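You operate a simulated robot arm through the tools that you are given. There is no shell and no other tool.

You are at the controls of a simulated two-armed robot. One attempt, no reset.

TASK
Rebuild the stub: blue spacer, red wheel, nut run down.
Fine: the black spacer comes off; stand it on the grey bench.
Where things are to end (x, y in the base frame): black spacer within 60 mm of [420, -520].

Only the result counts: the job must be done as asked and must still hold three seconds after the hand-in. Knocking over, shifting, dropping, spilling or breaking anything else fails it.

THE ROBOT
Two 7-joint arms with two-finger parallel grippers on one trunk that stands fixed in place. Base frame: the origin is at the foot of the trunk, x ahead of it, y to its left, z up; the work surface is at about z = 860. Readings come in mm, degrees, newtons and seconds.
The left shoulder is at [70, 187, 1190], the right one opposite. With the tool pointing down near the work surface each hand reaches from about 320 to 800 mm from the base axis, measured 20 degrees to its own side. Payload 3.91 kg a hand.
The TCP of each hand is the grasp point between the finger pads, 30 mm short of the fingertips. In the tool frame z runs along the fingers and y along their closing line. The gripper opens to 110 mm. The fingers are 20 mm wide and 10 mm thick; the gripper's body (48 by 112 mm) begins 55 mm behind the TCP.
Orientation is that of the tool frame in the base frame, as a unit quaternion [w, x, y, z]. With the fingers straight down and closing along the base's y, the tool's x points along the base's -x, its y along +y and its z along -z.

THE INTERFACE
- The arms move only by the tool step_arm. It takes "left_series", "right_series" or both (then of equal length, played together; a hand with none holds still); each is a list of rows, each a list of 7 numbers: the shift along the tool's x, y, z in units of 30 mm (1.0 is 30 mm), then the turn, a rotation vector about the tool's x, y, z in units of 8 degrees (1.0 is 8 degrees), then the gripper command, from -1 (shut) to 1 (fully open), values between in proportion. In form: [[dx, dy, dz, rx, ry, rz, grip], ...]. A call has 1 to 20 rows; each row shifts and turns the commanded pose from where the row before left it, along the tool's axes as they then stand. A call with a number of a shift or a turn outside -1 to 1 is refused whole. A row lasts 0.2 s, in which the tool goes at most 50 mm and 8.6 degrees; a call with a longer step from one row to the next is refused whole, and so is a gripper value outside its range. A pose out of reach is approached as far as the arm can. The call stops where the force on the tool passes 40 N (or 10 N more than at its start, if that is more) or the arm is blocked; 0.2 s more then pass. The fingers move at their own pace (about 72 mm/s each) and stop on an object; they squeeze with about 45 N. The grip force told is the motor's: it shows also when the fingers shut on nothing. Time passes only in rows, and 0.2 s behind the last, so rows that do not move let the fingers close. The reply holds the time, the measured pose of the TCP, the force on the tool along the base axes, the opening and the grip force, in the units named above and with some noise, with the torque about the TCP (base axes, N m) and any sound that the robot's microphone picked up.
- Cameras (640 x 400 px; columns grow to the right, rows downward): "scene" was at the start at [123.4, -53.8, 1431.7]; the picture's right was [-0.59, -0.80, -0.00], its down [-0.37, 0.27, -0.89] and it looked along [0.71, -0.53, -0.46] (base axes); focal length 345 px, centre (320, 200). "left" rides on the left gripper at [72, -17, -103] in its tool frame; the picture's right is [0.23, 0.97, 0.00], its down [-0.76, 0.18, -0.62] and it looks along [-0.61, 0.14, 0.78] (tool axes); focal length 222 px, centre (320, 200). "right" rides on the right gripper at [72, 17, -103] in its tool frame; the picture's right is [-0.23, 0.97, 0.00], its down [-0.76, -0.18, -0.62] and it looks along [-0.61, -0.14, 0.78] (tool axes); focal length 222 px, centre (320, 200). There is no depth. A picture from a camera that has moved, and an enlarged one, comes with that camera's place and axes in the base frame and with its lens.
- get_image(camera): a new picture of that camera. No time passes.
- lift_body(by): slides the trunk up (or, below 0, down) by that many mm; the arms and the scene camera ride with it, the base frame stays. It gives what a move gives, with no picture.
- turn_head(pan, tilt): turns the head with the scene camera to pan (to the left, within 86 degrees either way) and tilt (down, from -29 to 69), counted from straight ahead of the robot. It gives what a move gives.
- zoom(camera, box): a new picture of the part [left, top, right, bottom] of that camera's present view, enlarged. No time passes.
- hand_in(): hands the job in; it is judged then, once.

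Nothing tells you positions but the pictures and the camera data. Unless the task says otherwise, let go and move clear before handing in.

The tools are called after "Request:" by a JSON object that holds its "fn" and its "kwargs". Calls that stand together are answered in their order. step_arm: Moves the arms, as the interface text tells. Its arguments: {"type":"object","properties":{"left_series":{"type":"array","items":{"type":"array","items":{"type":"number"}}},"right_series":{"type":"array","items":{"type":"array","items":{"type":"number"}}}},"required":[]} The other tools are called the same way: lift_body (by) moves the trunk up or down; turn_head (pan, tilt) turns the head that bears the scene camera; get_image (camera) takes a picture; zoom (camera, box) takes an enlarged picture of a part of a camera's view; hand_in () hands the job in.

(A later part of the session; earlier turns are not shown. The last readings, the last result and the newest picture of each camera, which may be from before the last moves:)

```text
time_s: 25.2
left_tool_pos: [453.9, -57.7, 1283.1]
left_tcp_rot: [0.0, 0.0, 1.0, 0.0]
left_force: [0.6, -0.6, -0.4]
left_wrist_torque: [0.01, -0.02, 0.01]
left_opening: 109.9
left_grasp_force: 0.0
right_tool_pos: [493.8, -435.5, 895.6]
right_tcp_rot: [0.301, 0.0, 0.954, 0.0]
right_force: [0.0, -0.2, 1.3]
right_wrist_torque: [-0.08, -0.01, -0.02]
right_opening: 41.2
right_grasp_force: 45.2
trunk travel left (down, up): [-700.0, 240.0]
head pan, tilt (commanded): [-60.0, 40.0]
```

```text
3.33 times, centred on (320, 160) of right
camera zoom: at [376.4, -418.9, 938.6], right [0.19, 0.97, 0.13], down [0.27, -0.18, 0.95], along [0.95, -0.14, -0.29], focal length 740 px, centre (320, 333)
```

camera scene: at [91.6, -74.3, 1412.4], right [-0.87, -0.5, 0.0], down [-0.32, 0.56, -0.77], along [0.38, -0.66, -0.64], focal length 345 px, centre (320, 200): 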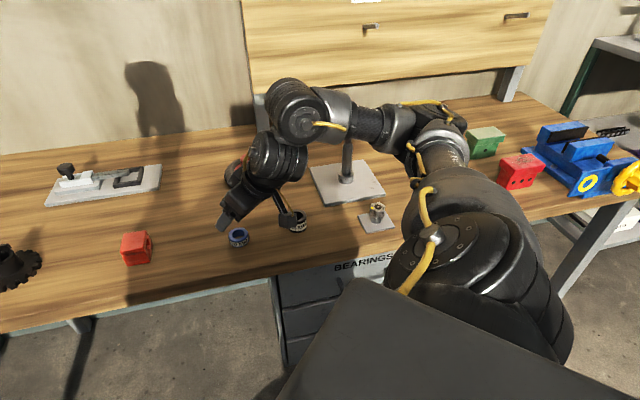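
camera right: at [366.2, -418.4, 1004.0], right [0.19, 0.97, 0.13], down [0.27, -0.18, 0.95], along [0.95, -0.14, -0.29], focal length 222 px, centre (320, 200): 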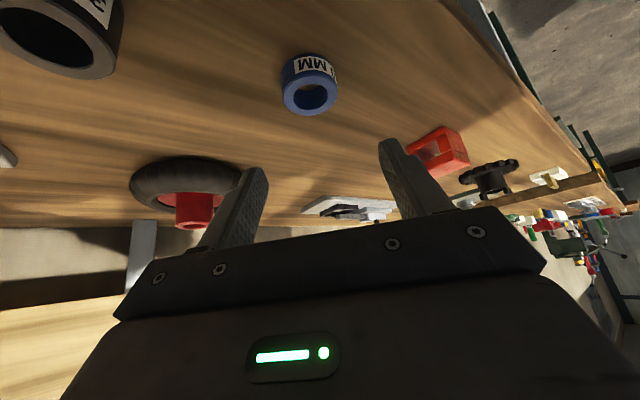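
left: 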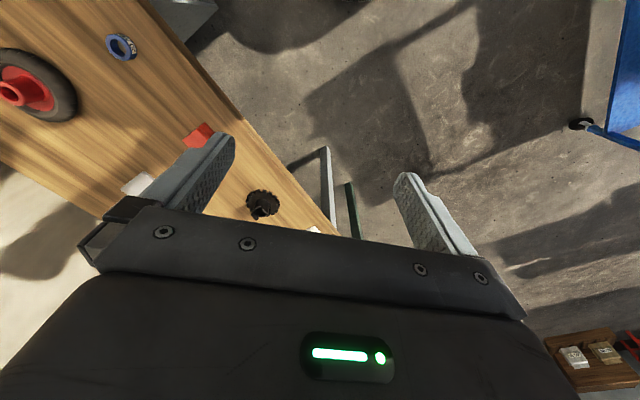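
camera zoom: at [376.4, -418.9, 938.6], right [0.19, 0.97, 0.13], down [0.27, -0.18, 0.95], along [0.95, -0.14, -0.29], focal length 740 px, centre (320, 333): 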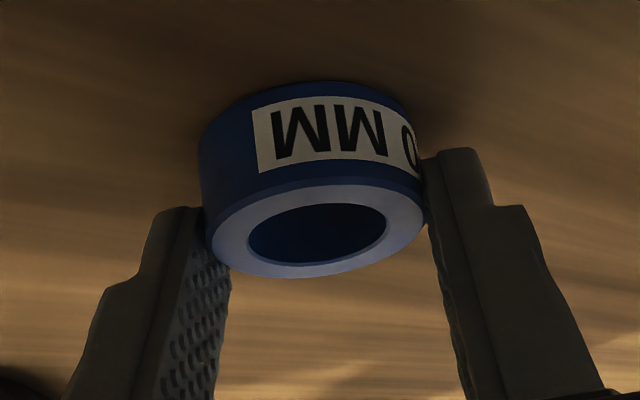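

The blue spacer is held upright in the same way the black one was. I'll lift it, carry it back over the stub axis and pause there to check alignment.

Request:
{"fn": "step_arm", "kwargs": {"right_series": [[-0.3958, 0, -0.5653, 0, 0, 0, -1], [-0.3958, 0, -0.5653, 0, 0, 0, -1], [-0.3958, 0, -0.5653, 0, 0, 0, -1], [-0.3958, 0, -0.5653, 0, 0, 0, -1], [-0.3958, 0, -0.5653, 0, 0, 0, -1], [-0.3958, 0, -0.5653, 0, 0, 0, -1], [-0.3958, 0, -0.5653, 0, 0, 0, -1], [-0.3958, 0, -0.5653, 0, 0, 0, -1], [0, 0, 0, 0, 0, 0, -1]]}}

Request:
{"fn": "step_arm", "kwargs": {"right_series": [[0.2949, -0.9956, -0.2065, 0, 0, 0, -1], [0.2949, -0.9956, -0.2065, 0, 0, 0, -1], [0.2949, -0.9956, -0.2065, 0, 0, 0, -1], [0.2949, -0.9956, -0.2065, 0, 0, 0, -1], [0.2949, -0.9956, -0.2065, 0, 0, 0, -1], [0.2949, -0.9956, -0.2065, 0, 0, 0, -1], [0.2949, -0.9956, -0.2065, 0, 0, 0, -1], [0.2949, -0.9956, -0.2065, 0, 0, 0, -1], [0.2949, -0.9956, -0.2065, 0, 0, 0, -1], [0.2949, -0.9956, -0.2065, 0, 0, 0, -1], [0, 0, 0, 0, 0, 0, -1]]}}

Request:
{"fn": "zoom", "kwargs": {"camera": "right", "box": [240, 100, 400, 220]}}

Request:
{"fn": "zoom", "kwargs": {"camera": "scene", "box": [290, 60, 430, 240]}}

```text
time_s: 27.2
left_tool_pos: [454.2, -58.2, 1282.2]
left_tcp_rot: [0.0, 0.0, 1.0, 0.0]
left_force: [-0.1, -0.5, -1.1]
left_wrist_torque: [0.03, -0.03, -0.01]
left_opening: 109.7
left_grasp_force: 0.0
right_tool_pos: [493.2, -438.3, 1061.7]
right_tcp_rot: [0.3, 0.001, 0.954, 0.001]
right_force: [-0.5, -0.4, -0.5]
right_wrist_torque: [-0.01, 0.0, 0.03]
right_opening: 41.0
right_grasp_force: 44.4
trunk travel left (down, up): [-700.0, 240.0]
head pan, tilt (commanded): [-60.0, 40.0]
```

```text
time_s: 29.6
left_tool_pos: [454.8, -56.8, 1281.3]
left_tcp_rot: [0.0, 0.0, 1.0, 0.0]
left_force: [-0.5, -0.6, 0.0]
left_wrist_torque: [-0.01, -0.05, 0.0]
left_opening: 110.0
left_grasp_force: 0.1
right_tool_pos: [384.3, -735.5, 1059.1]
right_tcp_rot: [0.301, 0.0, 0.954, -0.001]
right_force: [-0.1, -0.5, -2.0]
right_wrist_torque: [-0.03, -0.01, -0.06]
right_opening: 40.7
right_grasp_force: 44.5
trunk travel left (down, up): [-700.0, 240.0]
head pan, tilt (commanded): [-60.0, 40.0]
```

```text
3.33 times, centred on (320, 160) of right
camera zoom: at [266.3, -717.8, 1103.2], right [0.19, 0.97, 0.13], down [0.27, -0.18, 0.95], along [0.95, -0.14, -0.29], focal length 740 px, centre (320, 333)
```

zoom: 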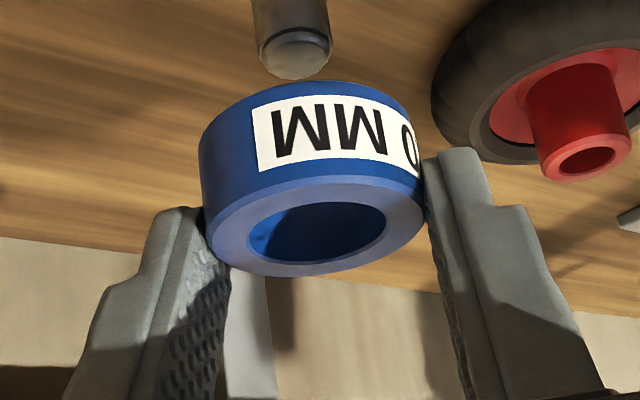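

```text
2.22 times, centred on (360, 150) of scene
camera zoom: at [92.7, -73.0, 1412.3], right [-0.87, -0.5, 0.0], down [-0.32, 0.56, -0.77], along [0.38, -0.66, -0.64], focal length 767 px, centre (231, 311)
```

zoom: 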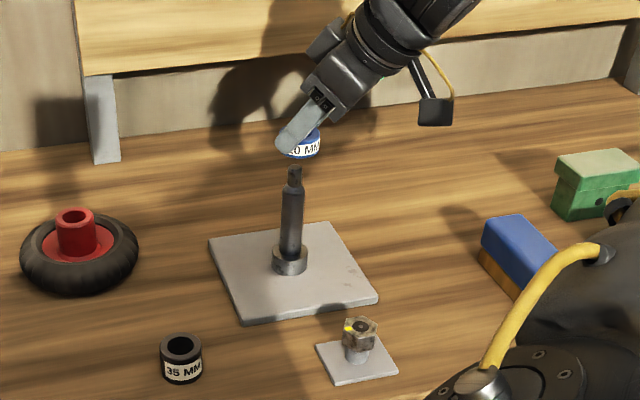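

The stub tip shows about 2–3 mm further forward relative to the spacer than it should, and the measured pose agrees. I'll shift forward 3 mm and read the pose a few times.

Request:
{"fn": "step_arm", "kwargs": {"right_series": [[-0.082, 0, 0.0574, 0, 0, 0, -1], [0, 0, 0, 0, 0, 0, -1]]}}

Request:
{"fn": "step_arm", "kwargs": {"right_series": [[0, 0, 0, 0, 0, 0, -1]]}}

Request:
{"fn": "step_arm", "kwargs": {"right_series": [[0, 0, 0, 0, 0, 0, -1]]}}

Request:
{"fn": "zoom", "kwargs": {"camera": "right", "box": [240, 100, 400, 220]}}

```text
time_s: 30.2
left_tool_pos: [453.3, -57.8, 1281.8]
left_tcp_rot: [0.0, -0.001, 1.0, 0.001]
left_force: [0.1, -1.1, -0.3]
left_wrist_torque: [-0.01, 0.02, 0.01]
left_opening: 110.0
left_grasp_force: 0.2
right_tool_pos: [387.4, -737.8, 1059.0]
right_tcp_rot: [0.3, 0.0, 0.954, 0.0]
right_force: [0.2, 0.1, -2.0]
right_wrist_torque: [-0.03, 0.0, 0.02]
right_opening: 40.9
right_grasp_force: 45.5
trunk travel left (down, up): [-700.0, 240.0]
head pan, tilt (commanded): [-60.0, 40.0]
```

```text
time_s: 30.6
left_tool_pos: [453.7, -58.4, 1282.9]
left_tcp_rot: [0.0, 0.0, 1.0, 0.001]
left_force: [-0.6, 0.0, -0.5]
left_wrist_torque: [-0.01, 0.03, 0.0]
left_opening: 109.8
left_grasp_force: 0.0
right_tool_pos: [387.0, -736.3, 1060.3]
right_tcp_rot: [0.301, 0.001, 0.954, 0.001]
right_force: [-0.5, -0.3, -2.0]
right_wrist_torque: [0.0, 0.01, 0.03]
right_opening: 41.0
right_grasp_force: 44.1
trunk travel left (down, up): [-700.0, 240.0]
head pan, tilt (commanded): [-60.0, 40.0]
```

```text
time_s: 31.0
left_tool_pos: [453.7, -57.9, 1282.3]
left_tcp_rot: [0.001, 0.001, 1.0, -0.001]
left_force: [-0.7, 0.3, 0.8]
left_wrist_torque: [-0.01, -0.01, 0.01]
left_opening: 109.9
left_grasp_force: 0.2
right_tool_pos: [387.0, -737.2, 1060.9]
right_tcp_rot: [0.3, 0.0, 0.954, 0.001]
right_force: [0.0, -0.8, -1.3]
right_wrist_torque: [0.02, 0.05, -0.01]
right_opening: 40.8
right_grasp_force: 44.7
trunk travel left (down, up): [-700.0, 240.0]
head pan, tilt (commanded): [-60.0, 40.0]
```

```text
3.33 times, centred on (320, 160) of right
camera zoom: at [269.1, -718.4, 1103.9], right [0.19, 0.97, 0.13], down [0.27, -0.18, 0.95], along [0.95, -0.14, -0.29], focal length 740 px, centre (320, 333)
```

zoom: 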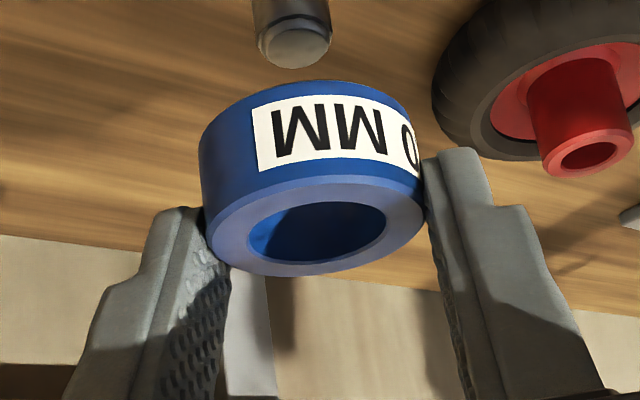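

The pose readings and the view agree to about a millimetre. I'll make a small correction and lower so the thread tip just enters the bore, then look again.

Request:
{"fn": "step_arm", "kwargs": {"right_series": [[-0.0273, 0.0167, 0.0191, 0, 0, 0, -1], [0.1912, 0, 0.2731, 0, 0, 0, -1], [0.1912, 0, 0.2731, 0, 0, 0, -1], [0.1912, 0, 0.2731, 0, 0, 0, -1], [0.1912, 0, 0.2731, 0, 0, 0, -1], [0, 0, 0, 0, 0, 0, -1]]}}

Request:
{"fn": "zoom", "kwargs": {"camera": "right", "box": [240, 100, 400, 220]}}

Request:
{"fn": "zoom", "kwargs": {"camera": "scene", "box": [300, 90, 400, 200]}}

```text
time_s: 32.4
left_tool_pos: [454.6, -57.3, 1281.6]
left_tcp_rot: [0.0, 0.0, 1.0, 0.0]
left_force: [-0.1, 0.4, -0.5]
left_wrist_torque: [0.0, 0.0, 0.07]
left_opening: 109.9
left_grasp_force: 0.0
right_tool_pos: [391.7, -736.7, 1019.1]
right_tcp_rot: [0.301, 0.0, 0.954, 0.0]
right_force: [-0.3, 0.2, -0.9]
right_wrist_torque: [0.01, 0.01, 0.0]
right_opening: 40.8
right_grasp_force: 44.6
trunk travel left (down, up): [-700.0, 240.0]
head pan, tilt (commanded): [-60.0, 40.0]
```

```text
3.33 times, centred on (320, 160) of right
camera zoom: at [273.6, -717.4, 1064.2], right [0.19, 0.97, 0.13], down [0.27, -0.18, 0.95], along [0.95, -0.14, -0.29], focal length 740 px, centre (320, 333)
```

zoom: 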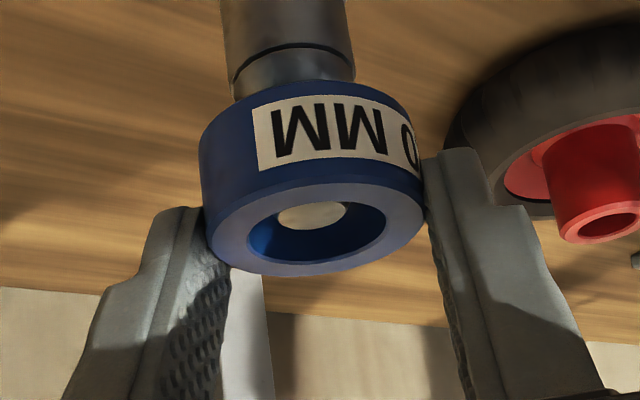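

```text
3.64 times, centred on (350, 145) of scene
camera zoom: at [92.4, -73.2, 1412.3], right [-0.87, -0.5, 0.0], down [-0.32, 0.56, -0.77], along [0.38, -0.66, -0.64], focal length 1255 px, centre (211, 400)
```

zoom: 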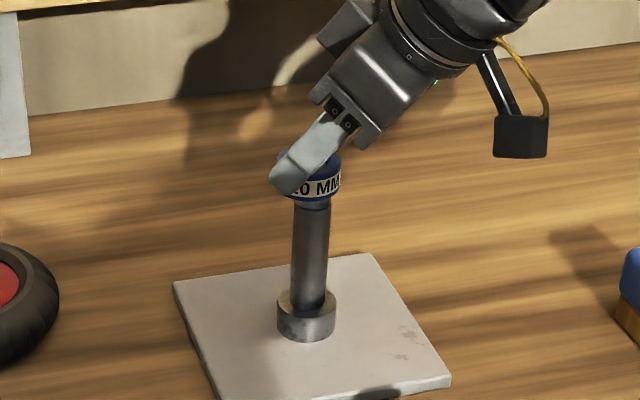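

The thread tip is visible inside the blue bore, laterally centred. The x reading jumped a bit, so I'll re-read the pose and take a tighter scene zoom to check the fore-aft alignment.

Request:
{"fn": "step_arm", "kwargs": {"right_series": [[0, 0, 0, 0, 0, 0, -1]]}}

Request:
{"fn": "step_arm", "kwargs": {"right_series": [[0, 0, 0, 0, 0, 0, -1]]}}

Request:
{"fn": "zoom", "kwargs": {"camera": "scene", "box": [325, 120, 375, 180]}}

```text
time_s: 32.8
left_tool_pos: [454.4, -58.8, 1282.5]
left_tcp_rot: [0.0, 0.0, 1.0, 0.0]
left_force: [-0.8, 0.4, 1.0]
left_wrist_torque: [0.01, -0.01, -0.02]
left_opening: 110.1
left_grasp_force: 0.1
right_tool_pos: [391.5, -735.5, 1020.6]
right_tcp_rot: [0.301, 0.0, 0.954, 0.001]
right_force: [0.7, -0.7, -0.8]
right_wrist_torque: [-0.03, 0.04, 0.01]
right_opening: 40.9
right_grasp_force: 44.9
trunk travel left (down, up): [-700.0, 240.0]
head pan, tilt (commanded): [-60.0, 40.0]
```

```text
time_s: 33.2
left_tool_pos: [454.3, -57.9, 1282.2]
left_tcp_rot: [0.0, -0.001, 1.0, 0.0]
left_force: [0.5, 0.2, -0.1]
left_wrist_torque: [0.02, -0.02, 0.0]
left_opening: 109.9
left_grasp_force: 0.1
right_tool_pos: [391.8, -735.3, 1020.6]
right_tcp_rot: [0.3, -0.001, 0.954, 0.001]
right_force: [0.7, 0.4, -2.0]
right_wrist_torque: [0.0, 0.02, 0.02]
right_opening: 40.9
right_grasp_force: 44.9
trunk travel left (down, up): [-700.0, 240.0]
head pan, tilt (commanded): [-60.0, 40.0]
```

```text
6.67 times, centred on (350, 150) of scene
camera zoom: at [92.5, -73.3, 1412.3], right [-0.87, -0.5, 0.0], down [-0.32, 0.56, -0.77], along [0.38, -0.66, -0.64], focal length 2302 px, centre (120, 533)
```

zoom: 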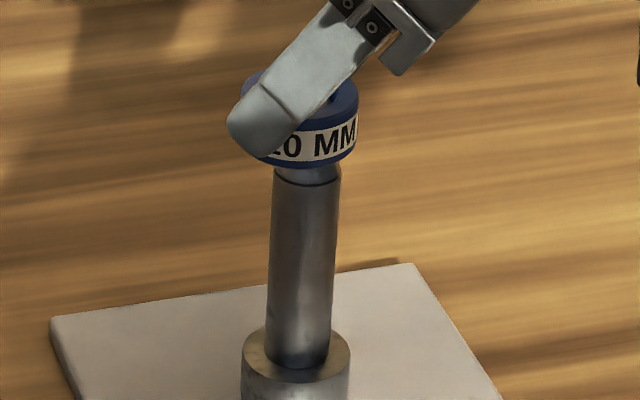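

The pose readings and the scene zoom agree: the spacer sits about 4 mm too far forward. I'll move back 4 mm and verify.

Request:
{"fn": "step_arm", "kwargs": {"right_series": [[0.1092, 0, -0.0765, 0, 0, 0, -1], [0, 0, 0, 0, 0, 0, -1]]}}

Request:
{"fn": "zoom", "kwargs": {"camera": "scene", "box": [325, 120, 375, 180]}}

Request:
{"fn": "zoom", "kwargs": {"camera": "right", "box": [240, 100, 400, 220]}}

```text
time_s: 33.8
left_tool_pos: [453.2, -58.5, 1281.5]
left_tcp_rot: [-0.001, -0.001, 1.0, 0.0]
left_force: [0.4, 0.5, 0.2]
left_wrist_torque: [-0.02, 0.0, 0.02]
left_opening: 109.8
left_grasp_force: 0.1
right_tool_pos: [388.1, -737.0, 1021.2]
right_tcp_rot: [0.301, 0.001, 0.954, 0.001]
right_force: [0.1, -0.8, -1.1]
right_wrist_torque: [0.01, 0.04, 0.02]
right_opening: 41.1
right_grasp_force: 45.0
trunk travel left (down, up): [-700.0, 240.0]
head pan, tilt (commanded): [-60.0, 40.0]
```

```text
6.67 times, centred on (350, 150) of scene
camera zoom: at [92.6, -73.4, 1412.3], right [-0.87, -0.5, 0.0], down [-0.32, 0.56, -0.77], along [0.38, -0.66, -0.64], focal length 2302 px, centre (120, 533)
```

zoom: 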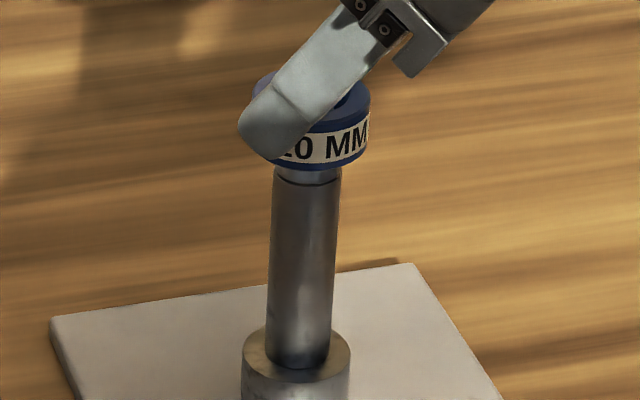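

```text
3.33 times, centred on (320, 160) of right
camera zoom: at [269.4, -717.9, 1064.6], right [0.19, 0.97, 0.13], down [0.27, -0.18, 0.95], along [0.95, -0.14, -0.29], focal length 740 px, centre (320, 333)
```

zoom: 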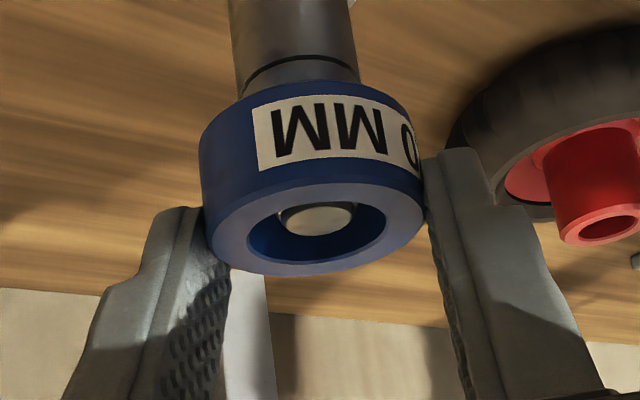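

Now the spacer is centred on the shaft within about a millimetre. I'll lower it slowly onto the shaft's chamfer and watch the forces.

Request:
{"fn": "step_arm", "kwargs": {"right_series": [[0.0765, 0, 0.1092, 0, 0, 0, -1], [0.0765, 0, 0.1092, 0, 0, 0, -1], [0.0765, 0, 0.1092, 0, 0, 0, -1], [0.0765, 0, 0.1092, 0, 0, 0, -1], [0.0765, 0, 0.1092, 0, 0, 0, -1], [0, 0, 0, 0, 0, 0, -1]]}}

Request:
{"fn": "zoom", "kwargs": {"camera": "scene", "box": [325, 120, 375, 180]}}

Request:
{"fn": "zoom", "kwargs": {"camera": "right", "box": [240, 100, 400, 220]}}

```text
time_s: 35.2
left_tool_pos: [452.7, -57.4, 1280.8]
left_tcp_rot: [0.001, 0.0, 1.0, 0.0]
left_force: [-0.8, -0.4, 0.1]
left_wrist_torque: [-0.02, 0.0, -0.02]
left_opening: 109.9
left_grasp_force: 0.0
right_tool_pos: [386.6, -735.2, 1000.4]
right_tcp_rot: [0.302, -0.001, 0.953, 0.002]
right_force: [-0.4, -0.3, -1.2]
right_wrist_torque: [0.01, 0.02, -0.01]
right_opening: 41.1
right_grasp_force: 44.8
trunk travel left (down, up): [-700.0, 240.0]
head pan, tilt (commanded): [-60.0, 40.0]
```

```text
6.67 times, centred on (350, 150) of scene
camera zoom: at [92.4, -73.3, 1412.3], right [-0.87, -0.5, 0.0], down [-0.32, 0.56, -0.77], along [0.38, -0.66, -0.64], focal length 2302 px, centre (120, 533)
```

zoom: 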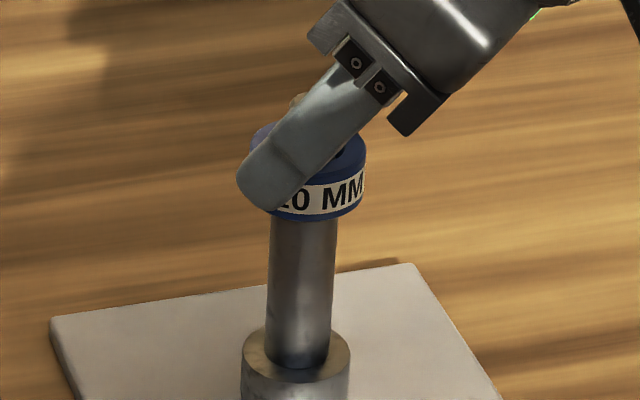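

```text
3.33 times, centred on (320, 160) of right
camera zoom: at [268.9, -716.9, 1044.4], right [0.19, 0.97, 0.13], down [0.27, -0.18, 0.95], along [0.95, -0.14, -0.29], focal length 740 px, centre (320, 333)
```

zoom: 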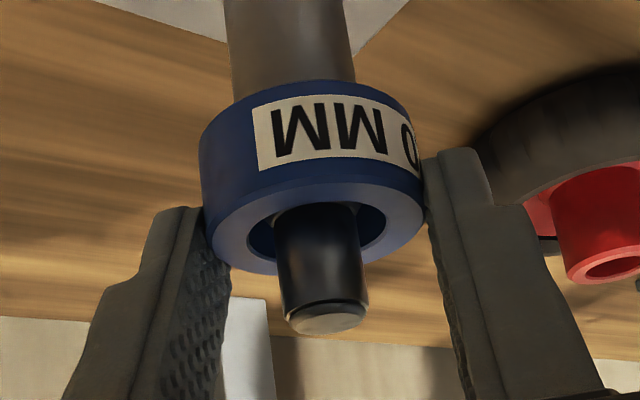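

The spacer is past the chamfer with no side force. I'll continue down in slow steps.

Request:
{"fn": "step_arm", "kwargs": {"right_series": [[0.0765, 0, 0.1092, 0, 0, 0, -1], [0.0765, 0, 0.1092, 0, 0, 0, -1], [0.0765, 0, 0.1092, 0, 0, 0, -1], [0.0765, 0, 0.1092, 0, 0, 0, -1], [0.0765, 0, 0.1092, 0, 0, 0, -1], [0, 0, 0, 0, 0, 0, -1]]}}

```text
time_s: 36.6
left_tool_pos: [454.7, -58.0, 1282.5]
left_tcp_rot: [0.0, 0.001, 1.0, 0.0]
left_force: [0.1, 0.4, 0.5]
left_wrist_torque: [-0.01, 0.01, 0.0]
left_opening: 110.1
left_grasp_force: 0.3
right_tool_pos: [386.5, -735.2, 981.0]
right_tcp_rot: [0.3, 0.0, 0.954, 0.001]
right_force: [-0.3, -0.2, -0.6]
right_wrist_torque: [-0.05, 0.02, 0.01]
right_opening: 40.9
right_grasp_force: 45.1
trunk travel left (down, up): [-700.0, 240.0]
head pan, tilt (commanded): [-60.0, 40.0]
```

Request:
{"fn": "step_arm", "kwargs": {"right_series": [[0.0765, 0, 0.1092, 0, 0, 0, -1], [0.0765, 0, 0.1092, 0, 0, 0, -1], [0.0765, 0, 0.1092, 0, 0, 0, -1], [0.0765, 0, 0.1092, 0, 0, 0, -1], [0.0765, 0, 0.1092, 0, 0, 0, -1], [0.0765, 0, 0.1092, 0, 0, 0, -1], [0.0765, 0, 0.1092, 0, 0, 0, -1], [0.0765, 0, 0.1092, 0, 0, 0, -1], [0.0765, 0, 0.1092, 0, 0, 0, -1], [0.0765, 0, 0.1092, 0, 0, 0, -1], [0.0765, 0, 0.1092, 0, 0, 0, -1], [0, 0, 0, 0, 0, 0, -1]]}}

Request:
{"fn": "zoom", "kwargs": {"camera": "scene", "box": [315, 120, 385, 200]}}

Request:
{"fn": "get_image", "kwargs": {"camera": "right"}}

```text
time_s: 39.2
left_tool_pos: [453.4, -58.1, 1282.3]
left_tcp_rot: [0.0, 0.0, 1.0, 0.0]
left_force: [-0.5, 0.2, 1.3]
left_wrist_torque: [-0.02, -0.01, 0.03]
left_opening: 110.2
left_grasp_force: 0.1
right_tool_pos: [386.5, -735.3, 935.3]
right_tcp_rot: [0.301, 0.001, 0.954, -0.001]
right_force: [0.1, -0.1, -1.9]
right_wrist_torque: [0.02, 0.04, 0.0]
right_opening: 40.9
right_grasp_force: 45.1
trunk travel left (down, up): [-700.0, 240.0]
head pan, tilt (commanded): [-60.0, 40.0]
```

```text
5.00 times, centred on (350, 160) of scene
camera zoom: at [92.4, -73.3, 1412.3], right [-0.87, -0.5, 0.0], down [-0.32, 0.56, -0.77], along [0.38, -0.66, -0.64], focal length 1726 px, centre (170, 400)
```

zoom: 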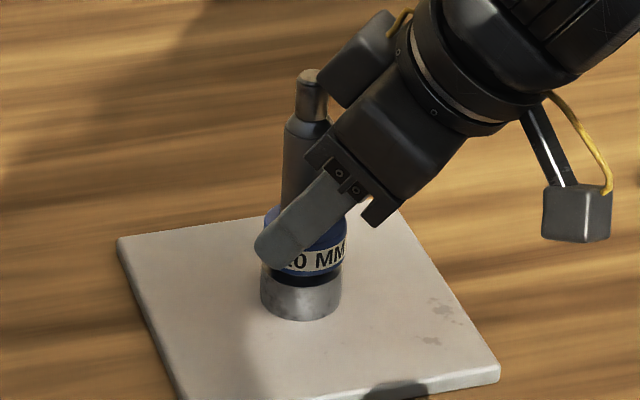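

```text
taken
camera right: at [268.3, -717.4, 979.7], right [0.19, 0.97, 0.13], down [0.27, -0.18, 0.95], along [0.95, -0.14, -0.29], focal length 222 px, centre (320, 200)
```

right: 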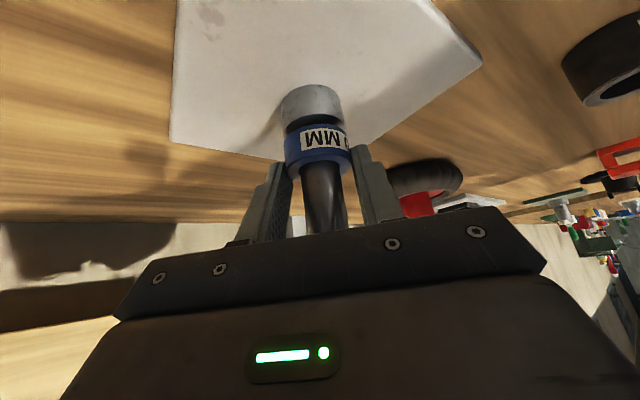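

About 8 mm remain to the collar. I'll lower the last bit in 1 mm steps until it seats.

Request:
{"fn": "step_arm", "kwargs": {"right_series": [[0.0191, 0, 0.0273, 0, 0, 0, -1], [0.0191, 0, 0.0273, 0, 0, 0, -1], [0.0191, 0, 0.0273, 0, 0, 0, -1], [0.0191, 0, 0.0273, 0, 0, 0, -1], [0.0191, 0, 0.0273, 0, 0, 0, -1], [0.0191, 0, 0.0273, 0, 0, 0, -1], [0.0191, 0, 0.0273, 0, 0, 0, -1], [0, 0, 0, 0, 0, 0, -1]]}}

```text
time_s: 41.0
left_tool_pos: [453.1, -57.8, 1282.2]
left_tcp_rot: [0.0, 0.0, 1.0, 0.0]
left_force: [-0.5, 0.6, -0.1]
left_wrist_torque: [0.01, 0.0, -0.01]
left_opening: 109.8
left_grasp_force: 0.0
right_tool_pos: [387.3, -735.8, 929.3]
right_tcp_rot: [0.301, -0.001, 0.954, 0.001]
right_force: [-0.2, 0.1, -2.1]
right_wrist_torque: [-0.01, 0.0, 0.01]
right_opening: 41.0
right_grasp_force: 44.5
trunk travel left (down, up): [-700.0, 240.0]
head pan, tilt (commanded): [-60.0, 40.0]
```

Request:
{"fn": "step_arm", "kwargs": {"right_series": [[0.0191, 0, 0.0273, 0, 0, 0, -1], [0.0191, 0, 0.0273, 0, 0, 0, -1], [0, 0, 0, 0, 0, 0, -1]]}}

Request:
{"fn": "zoom", "kwargs": {"camera": "right", "box": [240, 60, 400, 200]}}

```text
time_s: 41.8
left_tool_pos: [453.0, -58.0, 1282.5]
left_tcp_rot: [0.0, 0.0, 1.0, 0.001]
left_force: [0.2, 0.0, 1.1]
left_wrist_torque: [0.01, -0.02, 0.0]
left_opening: 110.0
left_grasp_force: 0.0
right_tool_pos: [386.2, -735.1, 930.6]
right_tcp_rot: [0.302, 0.0, 0.953, 0.0]
right_force: [1.9, -1.2, 4.1]
right_wrist_torque: [0.02, 0.04, -0.03]
right_opening: 41.0
right_grasp_force: 45.1
trunk travel left (down, up): [-700.0, 240.0]
head pan, tilt (commanded): [-60.0, 40.0]
```

```text
2.86 times, centred on (320, 130) of right
camera zoom: at [268.5, -716.5, 973.1], right [0.19, 0.97, 0.13], down [0.27, -0.18, 0.95], along [0.95, -0.14, -0.29], focal length 635 px, centre (320, 400)
```

zoom: 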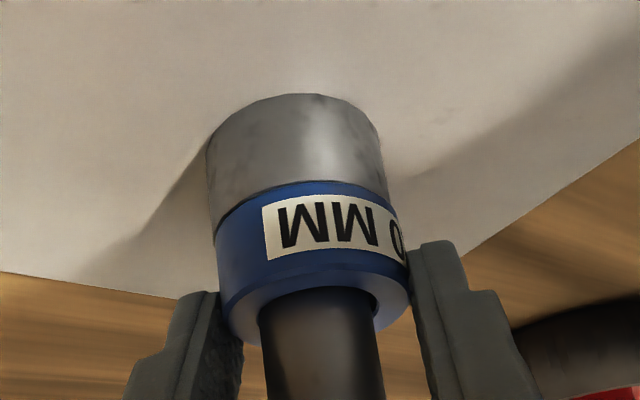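

The blue spacer is down on the collar with light contact force. I'll open the fingers and back away along the tool axis.

Request:
{"fn": "step_arm", "kwargs": {"right_series": [[0, 0, 0, 0, 0, 0, -0.1], [0, 0, 0, 0, 0, 0, 0.2], [0, 0, 0, 0, 0, 0, 0.4], [0, 0, 0, 0, 0, 0, 0.4], [0, 0, 0, 0, 0, 0, 0.4], [0, 0, -0.667, 0, 0, 0, 0.4], [0, 0, -0.667, 0, 0, 0, 0.4], [0, 0, -0.667, 0, 0, 0, 0.4], [0, 0, -0.667, 0, 0, 0, 0.4], [0, 0, -0.667, 0, 0, 0, 0.4], [-0.382, 0, -0.546, 0, 0, 0, 0.4], [-0.382, 0, -0.546, 0, 0, 0, 0.4], [-0.382, 0, -0.546, 0, 0, 0, 0.4], [0, 0, 0, 0, 0, 0, 0.4]]}}

Request:
{"fn": "zoom", "kwargs": {"camera": "scene", "box": [290, 100, 430, 240]}}

```text
time_s: 44.8
left_tool_pos: [453.5, -58.0, 1282.2]
left_tcp_rot: [0.0, 0.0, 1.0, 0.0]
left_force: [0.5, 0.7, 0.0]
left_wrist_torque: [0.01, 0.01, 0.01]
left_opening: 109.8
left_grasp_force: 0.0
right_tool_pos: [329.6, -736.9, 1069.4]
right_tcp_rot: [0.301, -0.001, 0.954, 0.001]
right_force: [0.2, -0.4, -1.2]
right_wrist_torque: [-0.03, -0.01, -0.03]
right_opening: 77.0
right_grasp_force: 0.2
trunk travel left (down, up): [-700.0, 240.0]
head pan, tilt (commanded): [-60.0, 40.0]
```

```text
2.86 times, centred on (360, 170) of scene
camera zoom: at [92.5, -73.4, 1412.3], right [-0.87, -0.5, 0.0], down [-0.32, 0.56, -0.77], along [0.38, -0.66, -0.64], focal length 986 px, centre (206, 286)
```

zoom: 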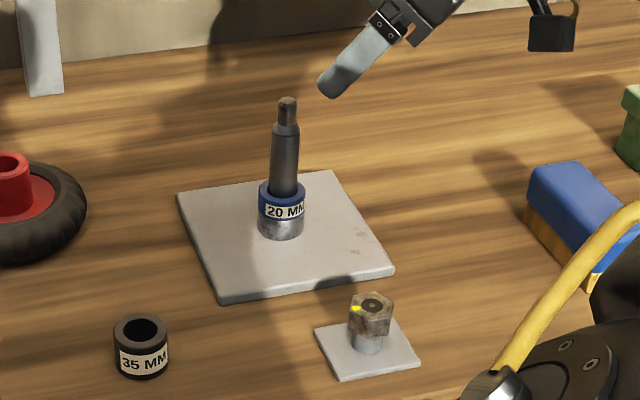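

The blue spacer is seated on the stub. Next I'll move, staying high over the stub, to look at the red wheel.

Request:
{"fn": "step_arm", "kwargs": {"right_series": [[-0.785, 0.473, 0.55, 0, 0, 0, 0.4], [-0.785, 0.473, 0.55, 0, 0, 0, 0.4], [-0.785, 0.473, 0.55, 0, 0, 0, 0.4], [-0.785, 0.473, 0.55, 0, 0, 0, 0.4], [-0.785, 0.473, 0.55, 0, 0, 0, 0.4], [-0.785, 0.473, 0.55, 0, 0, 0, 0.4], [-0.785, 0.473, 0.55, 0, 0, 0, 0.4], [-0.785, 0.473, 0.55, 0, 0, 0, 0.4], [0.376, 0, 0.537, 0, 0, 0, 0.4], [0.376, 0, 0.537, 0, 0, 0, 0.4], [0, 0, 0, 0, 0, 0, 0.4]]}}

Request:
{"fn": "get_image", "kwargs": {"camera": "right"}}

Request:
{"fn": "get_image", "kwargs": {"camera": "scene"}}

```text
time_s: 47.2
left_tool_pos: [453.6, -57.4, 1282.7]
left_tcp_rot: [0.0, 0.0, 1.0, 0.0]
left_force: [-0.7, 0.0, 0.3]
left_wrist_torque: [-0.05, -0.01, 0.01]
left_opening: 109.7
left_grasp_force: 0.1
right_tool_pos: [561.9, -620.2, 1032.8]
right_tcp_rot: [0.301, 0.001, 0.954, -0.001]
right_force: [0.4, 0.3, 0.3]
right_wrist_torque: [-0.02, 0.02, 0.01]
right_opening: 77.2
right_grasp_force: 0.0
trunk travel left (down, up): [-700.0, 240.0]
head pan, tilt (commanded): [-60.0, 40.0]
```

```text
taken
camera right: at [444.6, -602.4, 1076.7], right [0.19, 0.97, 0.13], down [0.27, -0.18, 0.95], along [0.95, -0.14, -0.29], focal length 222 px, centre (320, 200)
```

right: 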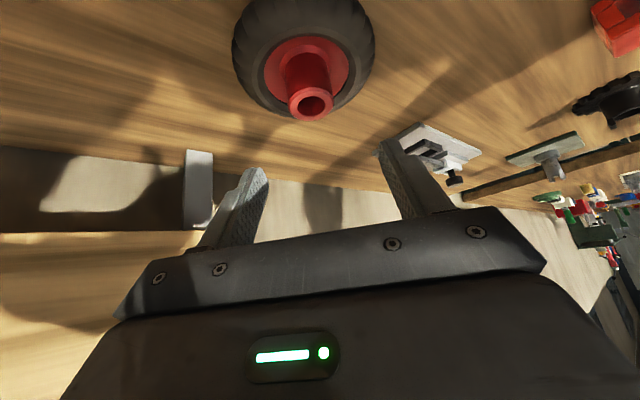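

```text
taken
camera scene: at [92.5, -72.3, 1412.4], right [-0.87, -0.5, 0.0], down [-0.32, 0.56, -0.77], along [0.38, -0.66, -0.64], focal length 345 px, centre (320, 200)
```

scene: 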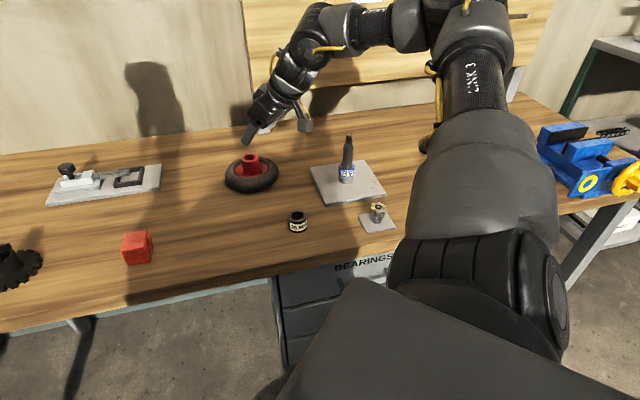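

The wheel is in view with its hub upright. I'll enlarge to measure hub height and diameter.

Request:
{"fn": "zoom", "kwargs": {"camera": "right", "box": [220, 0, 380, 130]}}

Request:
{"fn": "zoom", "kwargs": {"camera": "scene", "box": [215, 110, 295, 210]}}

```text
3.08 times, centred on (300, 65) of right
camera zoom: at [444.6, -602.4, 1076.7], right [0.19, 0.97, 0.13], down [0.27, -0.18, 0.95], along [0.95, -0.14, -0.29], focal length 684 px, centre (382, 615)
```

zoom: 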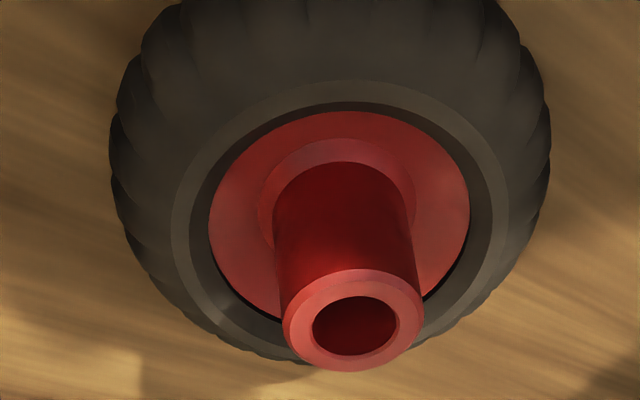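

```text
4.00 times, centred on (255, 160) of scene
camera zoom: at [92.5, -72.3, 1412.4], right [-0.87, -0.5, 0.0], down [-0.32, 0.56, -0.77], along [0.38, -0.66, -0.64], focal length 1381 px, centre (580, 360)
```

zoom: 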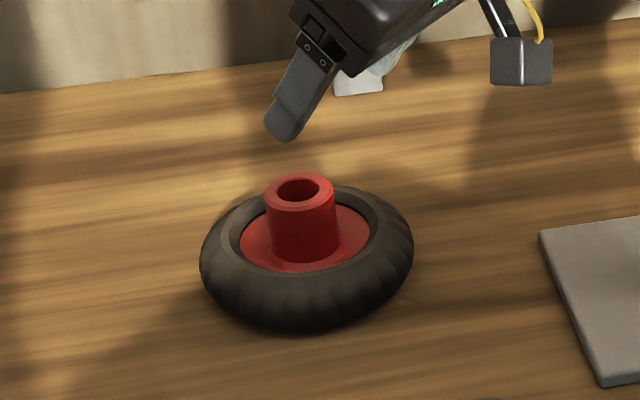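

The hub is about 43 mm across with its top near z 932 and about 44 mm of it standing above the disc; its axis is near (615, -624). I'll come closer, just above the hub, and measure again.

Request:
{"fn": "step_arm", "kwargs": {"right_series": [[0.0315, -0.033, 0.67, 0, 0, 0, 0.4], [0.0315, -0.033, 0.67, 0, 0, 0, 0.4], [0.0315, -0.033, 0.67, 0, 0, 0, 0.4], [0.0315, -0.033, 0.67, 0, 0, 0, 0.4], [0, 0, 0, 0, 0, 0, 0.4]]}}

Request:
{"fn": "step_arm", "kwargs": {"right_series": [[0, 0, 0, 0, 0, 0, 0.4]]}}

Request:
{"fn": "get_image", "kwargs": {"camera": "right"}}

Request:
{"fn": "zoom", "kwargs": {"camera": "scene", "box": [215, 110, 295, 210]}}

```text
time_s: 48.4
left_tool_pos: [453.2, -57.2, 1282.1]
left_tcp_rot: [0.0, 0.0, 1.0, 0.0]
left_force: [-0.7, 0.4, -0.4]
left_wrist_torque: [-0.01, -0.03, -0.03]
left_opening: 110.0
left_grasp_force: 0.1
right_tool_pos: [602.2, -626.3, 963.9]
right_tcp_rot: [0.301, 0.0, 0.954, 0.001]
right_force: [-0.1, 0.2, 0.4]
right_wrist_torque: [-0.02, 0.01, 0.03]
right_opening: 77.1
right_grasp_force: 0.2
trunk travel left (down, up): [-700.0, 240.0]
head pan, tilt (commanded): [-60.0, 40.0]
```

```text
time_s: 48.8
left_tool_pos: [454.5, -58.3, 1281.9]
left_tcp_rot: [0.0, 0.001, 1.0, -0.001]
left_force: [0.0, -0.1, 0.3]
left_wrist_torque: [-0.01, -0.02, -0.05]
left_opening: 110.2
left_grasp_force: 0.0
right_tool_pos: [602.2, -626.1, 962.6]
right_tcp_rot: [0.3, -0.001, 0.954, 0.001]
right_force: [-0.4, -0.7, -0.3]
right_wrist_torque: [0.01, -0.01, -0.03]
right_opening: 77.3
right_grasp_force: 0.0
trunk travel left (down, up): [-700.0, 240.0]
head pan, tilt (commanded): [-60.0, 40.0]
```

```text
taken
camera right: at [483.7, -608.1, 1007.1], right [0.19, 0.97, 0.13], down [0.27, -0.18, 0.95], along [0.95, -0.14, -0.29], focal length 222 px, centre (320, 200)
```

right: 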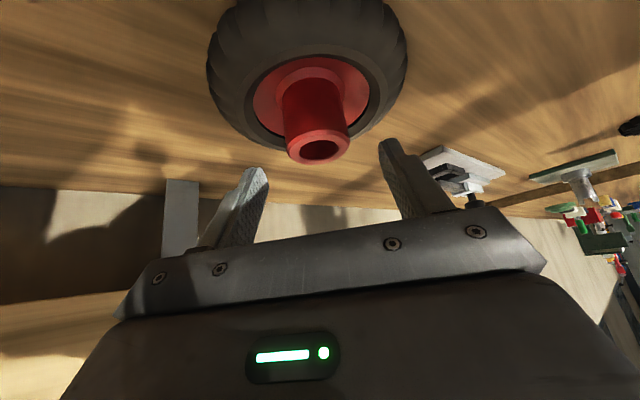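

```text
4.00 times, centred on (255, 160) of scene
camera zoom: at [92.8, -73.3, 1412.3], right [-0.87, -0.5, 0.0], down [-0.32, 0.56, -0.77], along [0.38, -0.66, -0.64], focal length 1381 px, centre (580, 360)
```

zoom: 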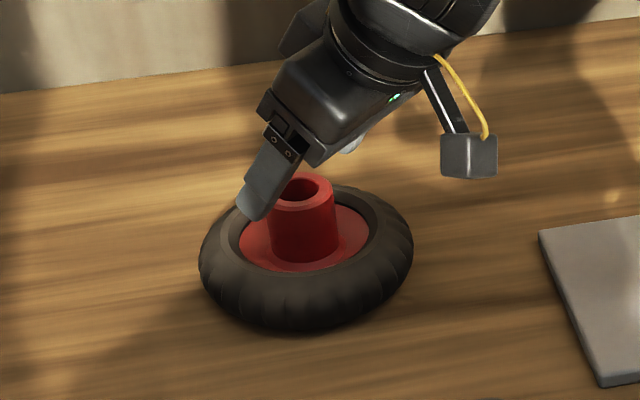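

Request:
{"fn": "zoom", "kwargs": {"camera": "right", "box": [240, 50, 400, 170]}}

```text
3.33 times, centred on (320, 110) of right
camera zoom: at [483.7, -608.1, 1007.1], right [0.19, 0.97, 0.13], down [0.27, -0.18, 0.95], along [0.95, -0.14, -0.29], focal length 740 px, centre (320, 500)
```

zoom: 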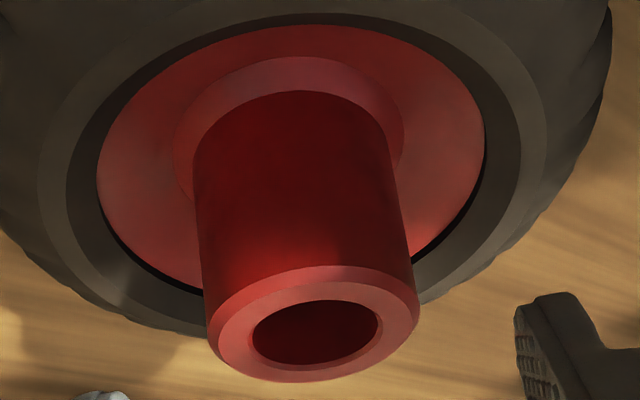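

The hub axis is at about (614, -625), top at z 931. I'll narrow the fingers to about 60 mm so they stay inside the tyre's rim, then lower around the hub.

Request:
{"fn": "step_arm", "kwargs": {"right_series": [[0, 0, 0, 0, 0, 0, 0.09], [0, 0, 0, 0, 0, 0, 0.09], [0.2213, 0.011, 0.351, 0, 0, 0, 0.09], [0.2213, 0.011, 0.351, 0, 0, 0, 0.09], [0.2213, 0.011, 0.351, 0, 0, 0, 0.09], [0, 0, 0, 0, 0, 0, 0.09]]}}

Request:
{"fn": "step_arm", "kwargs": {"right_series": [[0, 0, 0, 0, 0, 0, 0.09]]}}

Request:
{"fn": "zoom", "kwargs": {"camera": "right", "box": [240, 80, 400, 220]}}

Request:
{"fn": "zoom", "kwargs": {"camera": "scene", "box": [215, 110, 295, 210]}}

```text
time_s: 50.2
left_tool_pos: [450.5, -55.0, 1284.0]
left_tcp_rot: [0.001, 0.0, 1.0, 0.0]
left_force: [0.3, 0.0, -0.8]
left_wrist_torque: [0.0, -0.03, -0.02]
left_opening: 109.9
left_grasp_force: 0.0
right_tool_pos: [601.0, -623.9, 929.8]
right_tcp_rot: [0.305, 0.0, 0.953, -0.001]
right_force: [-0.5, -5.2, 21.5]
right_wrist_torque: [0.46, -0.15, -0.06]
right_opening: 58.2
right_grasp_force: 0.1
trunk travel left (down, up): [-700.0, 240.0]
head pan, tilt (commanded): [-60.0, 40.0]
```

```text
time_s: 50.6
left_tool_pos: [450.7, -55.7, 1284.6]
left_tcp_rot: [0.001, -0.001, 1.0, -0.001]
left_force: [0.4, 0.0, -0.9]
left_wrist_torque: [0.03, -0.02, -0.02]
left_opening: 110.1
left_grasp_force: 0.1
right_tool_pos: [602.1, -624.2, 929.2]
right_tcp_rot: [0.303, 0.0, 0.953, -0.001]
right_force: [0.9, -7.7, 27.2]
right_wrist_torque: [0.51, -0.29, -0.21]
right_opening: 56.9
right_grasp_force: 0.2
trunk travel left (down, up): [-700.0, 240.0]
head pan, tilt (commanded): [-60.0, 40.0]
```

```text
2.86 times, centred on (320, 150) of right
camera zoom: at [483.7, -604.7, 973.0], right [0.19, 0.97, 0.13], down [0.26, -0.18, 0.95], along [0.95, -0.14, -0.29], focal length 635 px, centre (320, 343)
```

zoom: 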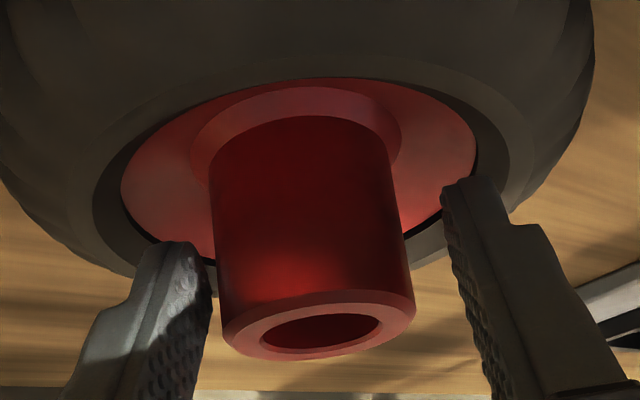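

```text
4.00 times, centred on (255, 160) of scene
camera zoom: at [89.0, -70.5, 1412.9], right [-0.87, -0.5, 0.0], down [-0.32, 0.56, -0.77], along [0.38, -0.66, -0.64], focal length 1381 px, centre (580, 360)
```

zoom: 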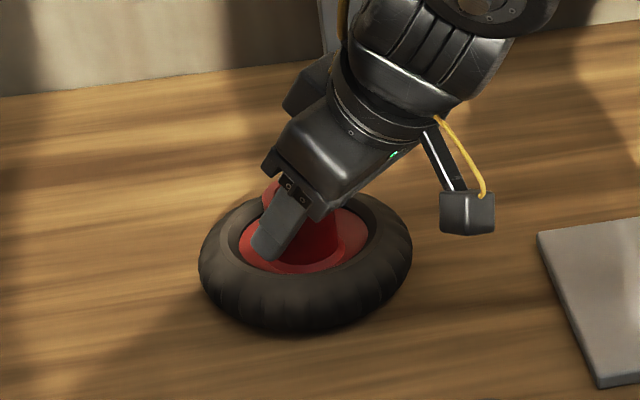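

I see a 27 N upward push: the +y fingertip is touching the tyre's inner lip, and the trunk flexed slightly. I'll back up at once; the hub can be gripped higher.

Request:
{"fn": "step_arm", "kwargs": {"right_series": [[-0.0765, 0, -0.109, 0, 0, 0, 0.09], [-0.0765, 0, -0.109, 0, 0, 0, 0.09], [-0.0765, 0, -0.109, 0, 0, 0, 0.09], [0, 0, 0, 0, 0, 0, 0.09]]}}

Request:
{"fn": "get_image", "kwargs": {"camera": "right"}}

Request:
{"fn": "zoom", "kwargs": {"camera": "scene", "box": [215, 110, 295, 210]}}

```text
time_s: 51.6
left_tool_pos: [453.5, -57.2, 1282.2]
left_tcp_rot: [0.001, 0.0, 1.0, 0.0]
left_force: [-0.1, 0.3, 0.0]
left_wrist_torque: [-0.01, 0.04, 0.03]
left_opening: 110.1
left_grasp_force: 0.0
right_tool_pos: [602.7, -625.8, 937.3]
right_tcp_rot: [0.299, 0.0, 0.954, 0.0]
right_force: [0.2, 0.6, 0.0]
right_wrist_torque: [0.0, 0.03, 0.0]
right_opening: 60.0
right_grasp_force: 0.1
trunk travel left (down, up): [-700.0, 240.0]
head pan, tilt (commanded): [-60.0, 40.0]
```

```text
taken
camera right: at [484.8, -607.2, 981.8], right [0.19, 0.97, 0.13], down [0.27, -0.18, 0.95], along [0.94, -0.14, -0.3], focal length 222 px, centre (320, 200)
```

right: 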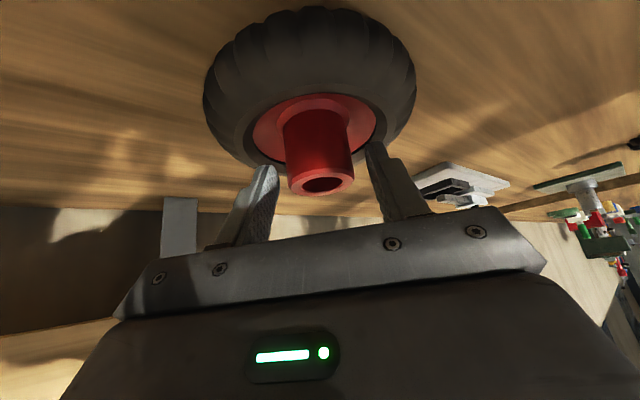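

```text
4.00 times, centred on (255, 160) of scene
camera zoom: at [92.6, -73.0, 1412.3], right [-0.87, -0.5, 0.0], down [-0.32, 0.56, -0.77], along [0.38, -0.66, -0.64], focal length 1381 px, centre (580, 360)
```

zoom: 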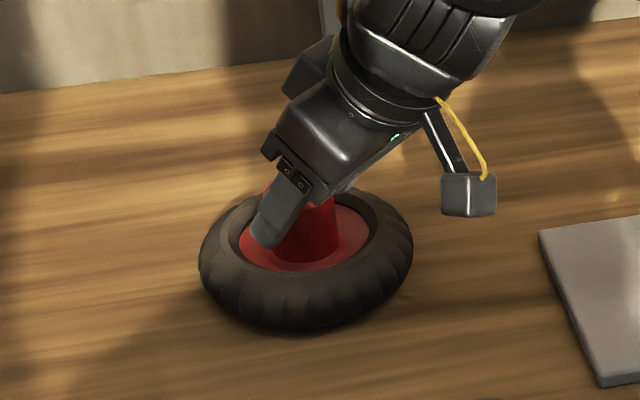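

Clear again and the wheel has not moved. I'll zoom in to check the hub lies centred between the fingers at this height.

Request:
{"fn": "zoom", "kwargs": {"camera": "right", "box": [240, 90, 400, 210]}}

```text
3.33 times, centred on (320, 150) of right
camera zoom: at [484.8, -607.2, 981.8], right [0.19, 0.97, 0.13], down [0.27, -0.18, 0.95], along [0.94, -0.14, -0.3], focal length 740 px, centre (320, 367)
```

zoom: 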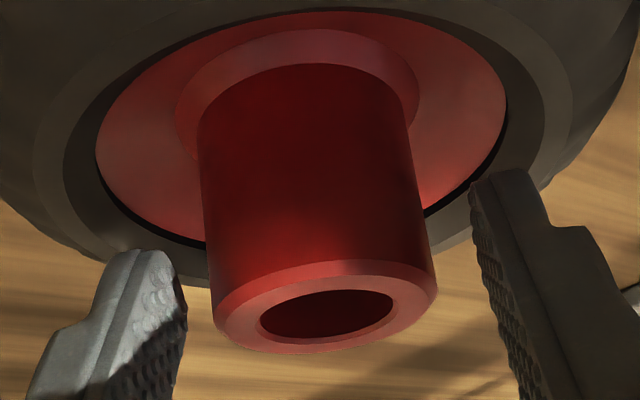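

The hub is centred between the fingers with the same fore-aft offset as the spacers had. I'll close on it.

Request:
{"fn": "step_arm", "kwargs": {"right_series": [[0, 0, 0, 0, 0, 0, 0], [0, 0, 0, 0, 0, 0, -0.1], [0, 0, 0, 0, 0, 0, -0.2], [0, 0, 0, 0, 0, 0, -0.3], [0, 0, 0, 0, 0, 0, -0.6], [0, 0, 0, 0, 0, 0, -1], [0, 0, 0, 0, 0, 0, -1]]}}

Request:
{"fn": "step_arm", "kwargs": {"right_series": [[0, 0, 0, 0, 0, 0, -1]]}}

Request:
{"fn": "zoom", "kwargs": {"camera": "right", "box": [240, 90, 400, 210]}}

```text
time_s: 53.2
left_tool_pos: [453.7, -57.8, 1282.6]
left_tcp_rot: [0.0, 0.0, 1.0, -0.001]
left_force: [-0.3, -0.9, -1.2]
left_wrist_torque: [0.01, 0.01, 0.0]
left_opening: 110.4
left_grasp_force: 0.1
right_tool_pos: [602.4, -626.6, 939.4]
right_tcp_rot: [0.301, 0.0, 0.954, 0.0]
right_force: [-0.1, -3.0, 0.4]
right_wrist_torque: [-0.48, 0.04, -0.05]
right_opening: 43.2
right_grasp_force: 44.4
trunk travel left (down, up): [-700.0, 240.0]
head pan, tilt (commanded): [-60.0, 40.0]
```

```text
time_s: 53.6
left_tool_pos: [453.8, -59.7, 1283.0]
left_tcp_rot: [0.0, 0.0, 1.0, 0.0]
left_force: [0.0, 0.2, 0.5]
left_wrist_torque: [-0.01, 0.02, -0.01]
left_opening: 110.2
left_grasp_force: 0.0
right_tool_pos: [602.5, -625.2, 938.6]
right_tcp_rot: [0.3, 0.0, 0.954, 0.0]
right_force: [0.1, -3.2, 0.6]
right_wrist_torque: [-0.56, 0.0, -0.06]
right_opening: 43.2
right_grasp_force: 45.1
trunk travel left (down, up): [-700.0, 240.0]
head pan, tilt (commanded): [-60.0, 40.0]
```

```text
3.33 times, centred on (320, 150) of right
camera zoom: at [485.2, -607.6, 982.3], right [0.19, 0.97, 0.13], down [0.27, -0.18, 0.95], along [0.95, -0.14, -0.29], focal length 740 px, centre (320, 367)
```

zoom: 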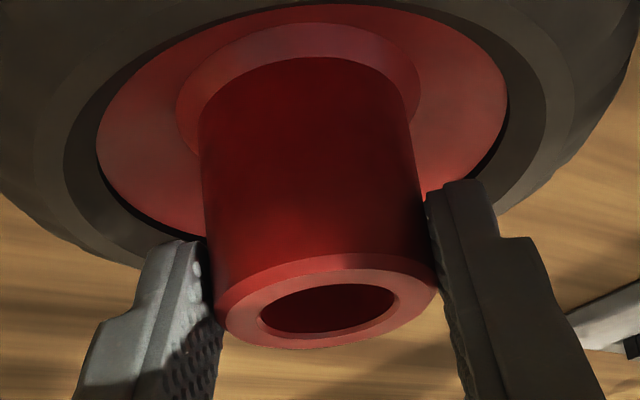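

The wheel is gripped at 43.2 mm. I'll lift a little to check the weight and that it hangs level.

Request:
{"fn": "step_arm", "kwargs": {"right_series": [[-0.0956, 0, -0.1365, 0, 0, 0, -1], [-0.0956, 0, -0.1365, 0, 0, 0, -1], [-0.0956, 0, -0.1365, 0, 0, 0, -1], [-0.0956, 0, -0.1365, 0, 0, 0, -1], [0, 0, 0, 0, 0, 0, -1]]}}

Request:
{"fn": "zoom", "kwargs": {"camera": "right", "box": [240, 90, 400, 210]}}

Request:
{"fn": "zoom", "kwargs": {"camera": "scene", "box": [205, 90, 305, 220]}}

```text
time_s: 54.8
left_tool_pos: [454.9, -59.3, 1282.7]
left_tcp_rot: [0.0, 0.0, 1.0, 0.001]
left_force: [-0.4, 0.3, -0.7]
left_wrist_torque: [0.04, 0.01, 0.0]
left_opening: 110.0
left_grasp_force: 0.0
right_tool_pos: [605.0, -626.0, 957.0]
right_tcp_rot: [0.3, 0.001, 0.954, 0.001]
right_force: [0.9, 0.0, -7.6]
right_wrist_torque: [0.03, 0.08, 0.01]
right_opening: 43.1
right_grasp_force: 45.3
trunk travel left (down, up): [-700.0, 240.0]
head pan, tilt (commanded): [-60.0, 40.0]
```

```text
3.33 times, centred on (320, 150) of right
camera zoom: at [486.4, -607.7, 1000.7], right [0.19, 0.97, 0.13], down [0.27, -0.18, 0.95], along [0.95, -0.14, -0.29], focal length 740 px, centre (320, 367)
```

zoom: 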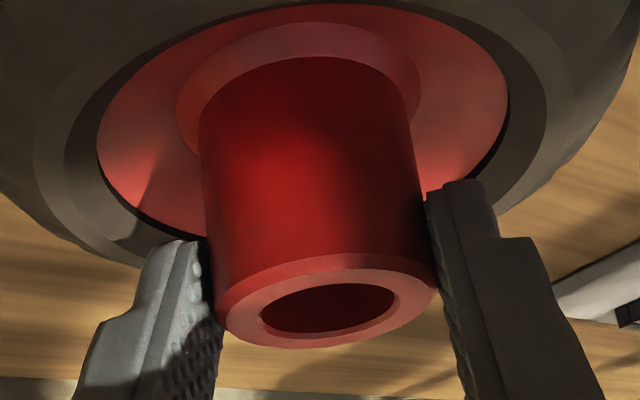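

```text
3.08 times, centred on (255, 155) of scene
camera zoom: at [93.4, -74.1, 1412.2], right [-0.87, -0.5, 0.0], down [-0.32, 0.56, -0.77], along [0.38, -0.66, -0.64], focal length 1062 px, centre (520, 338)
```

zoom: 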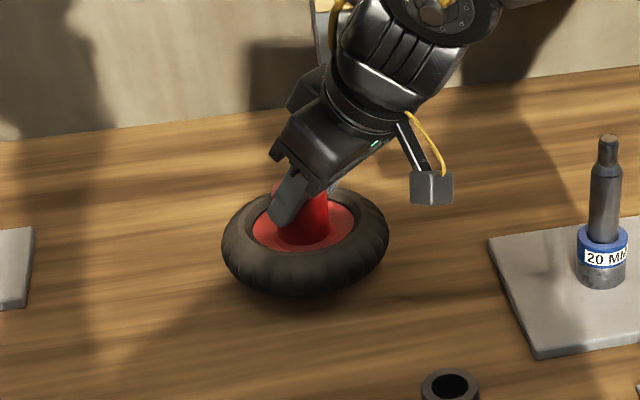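

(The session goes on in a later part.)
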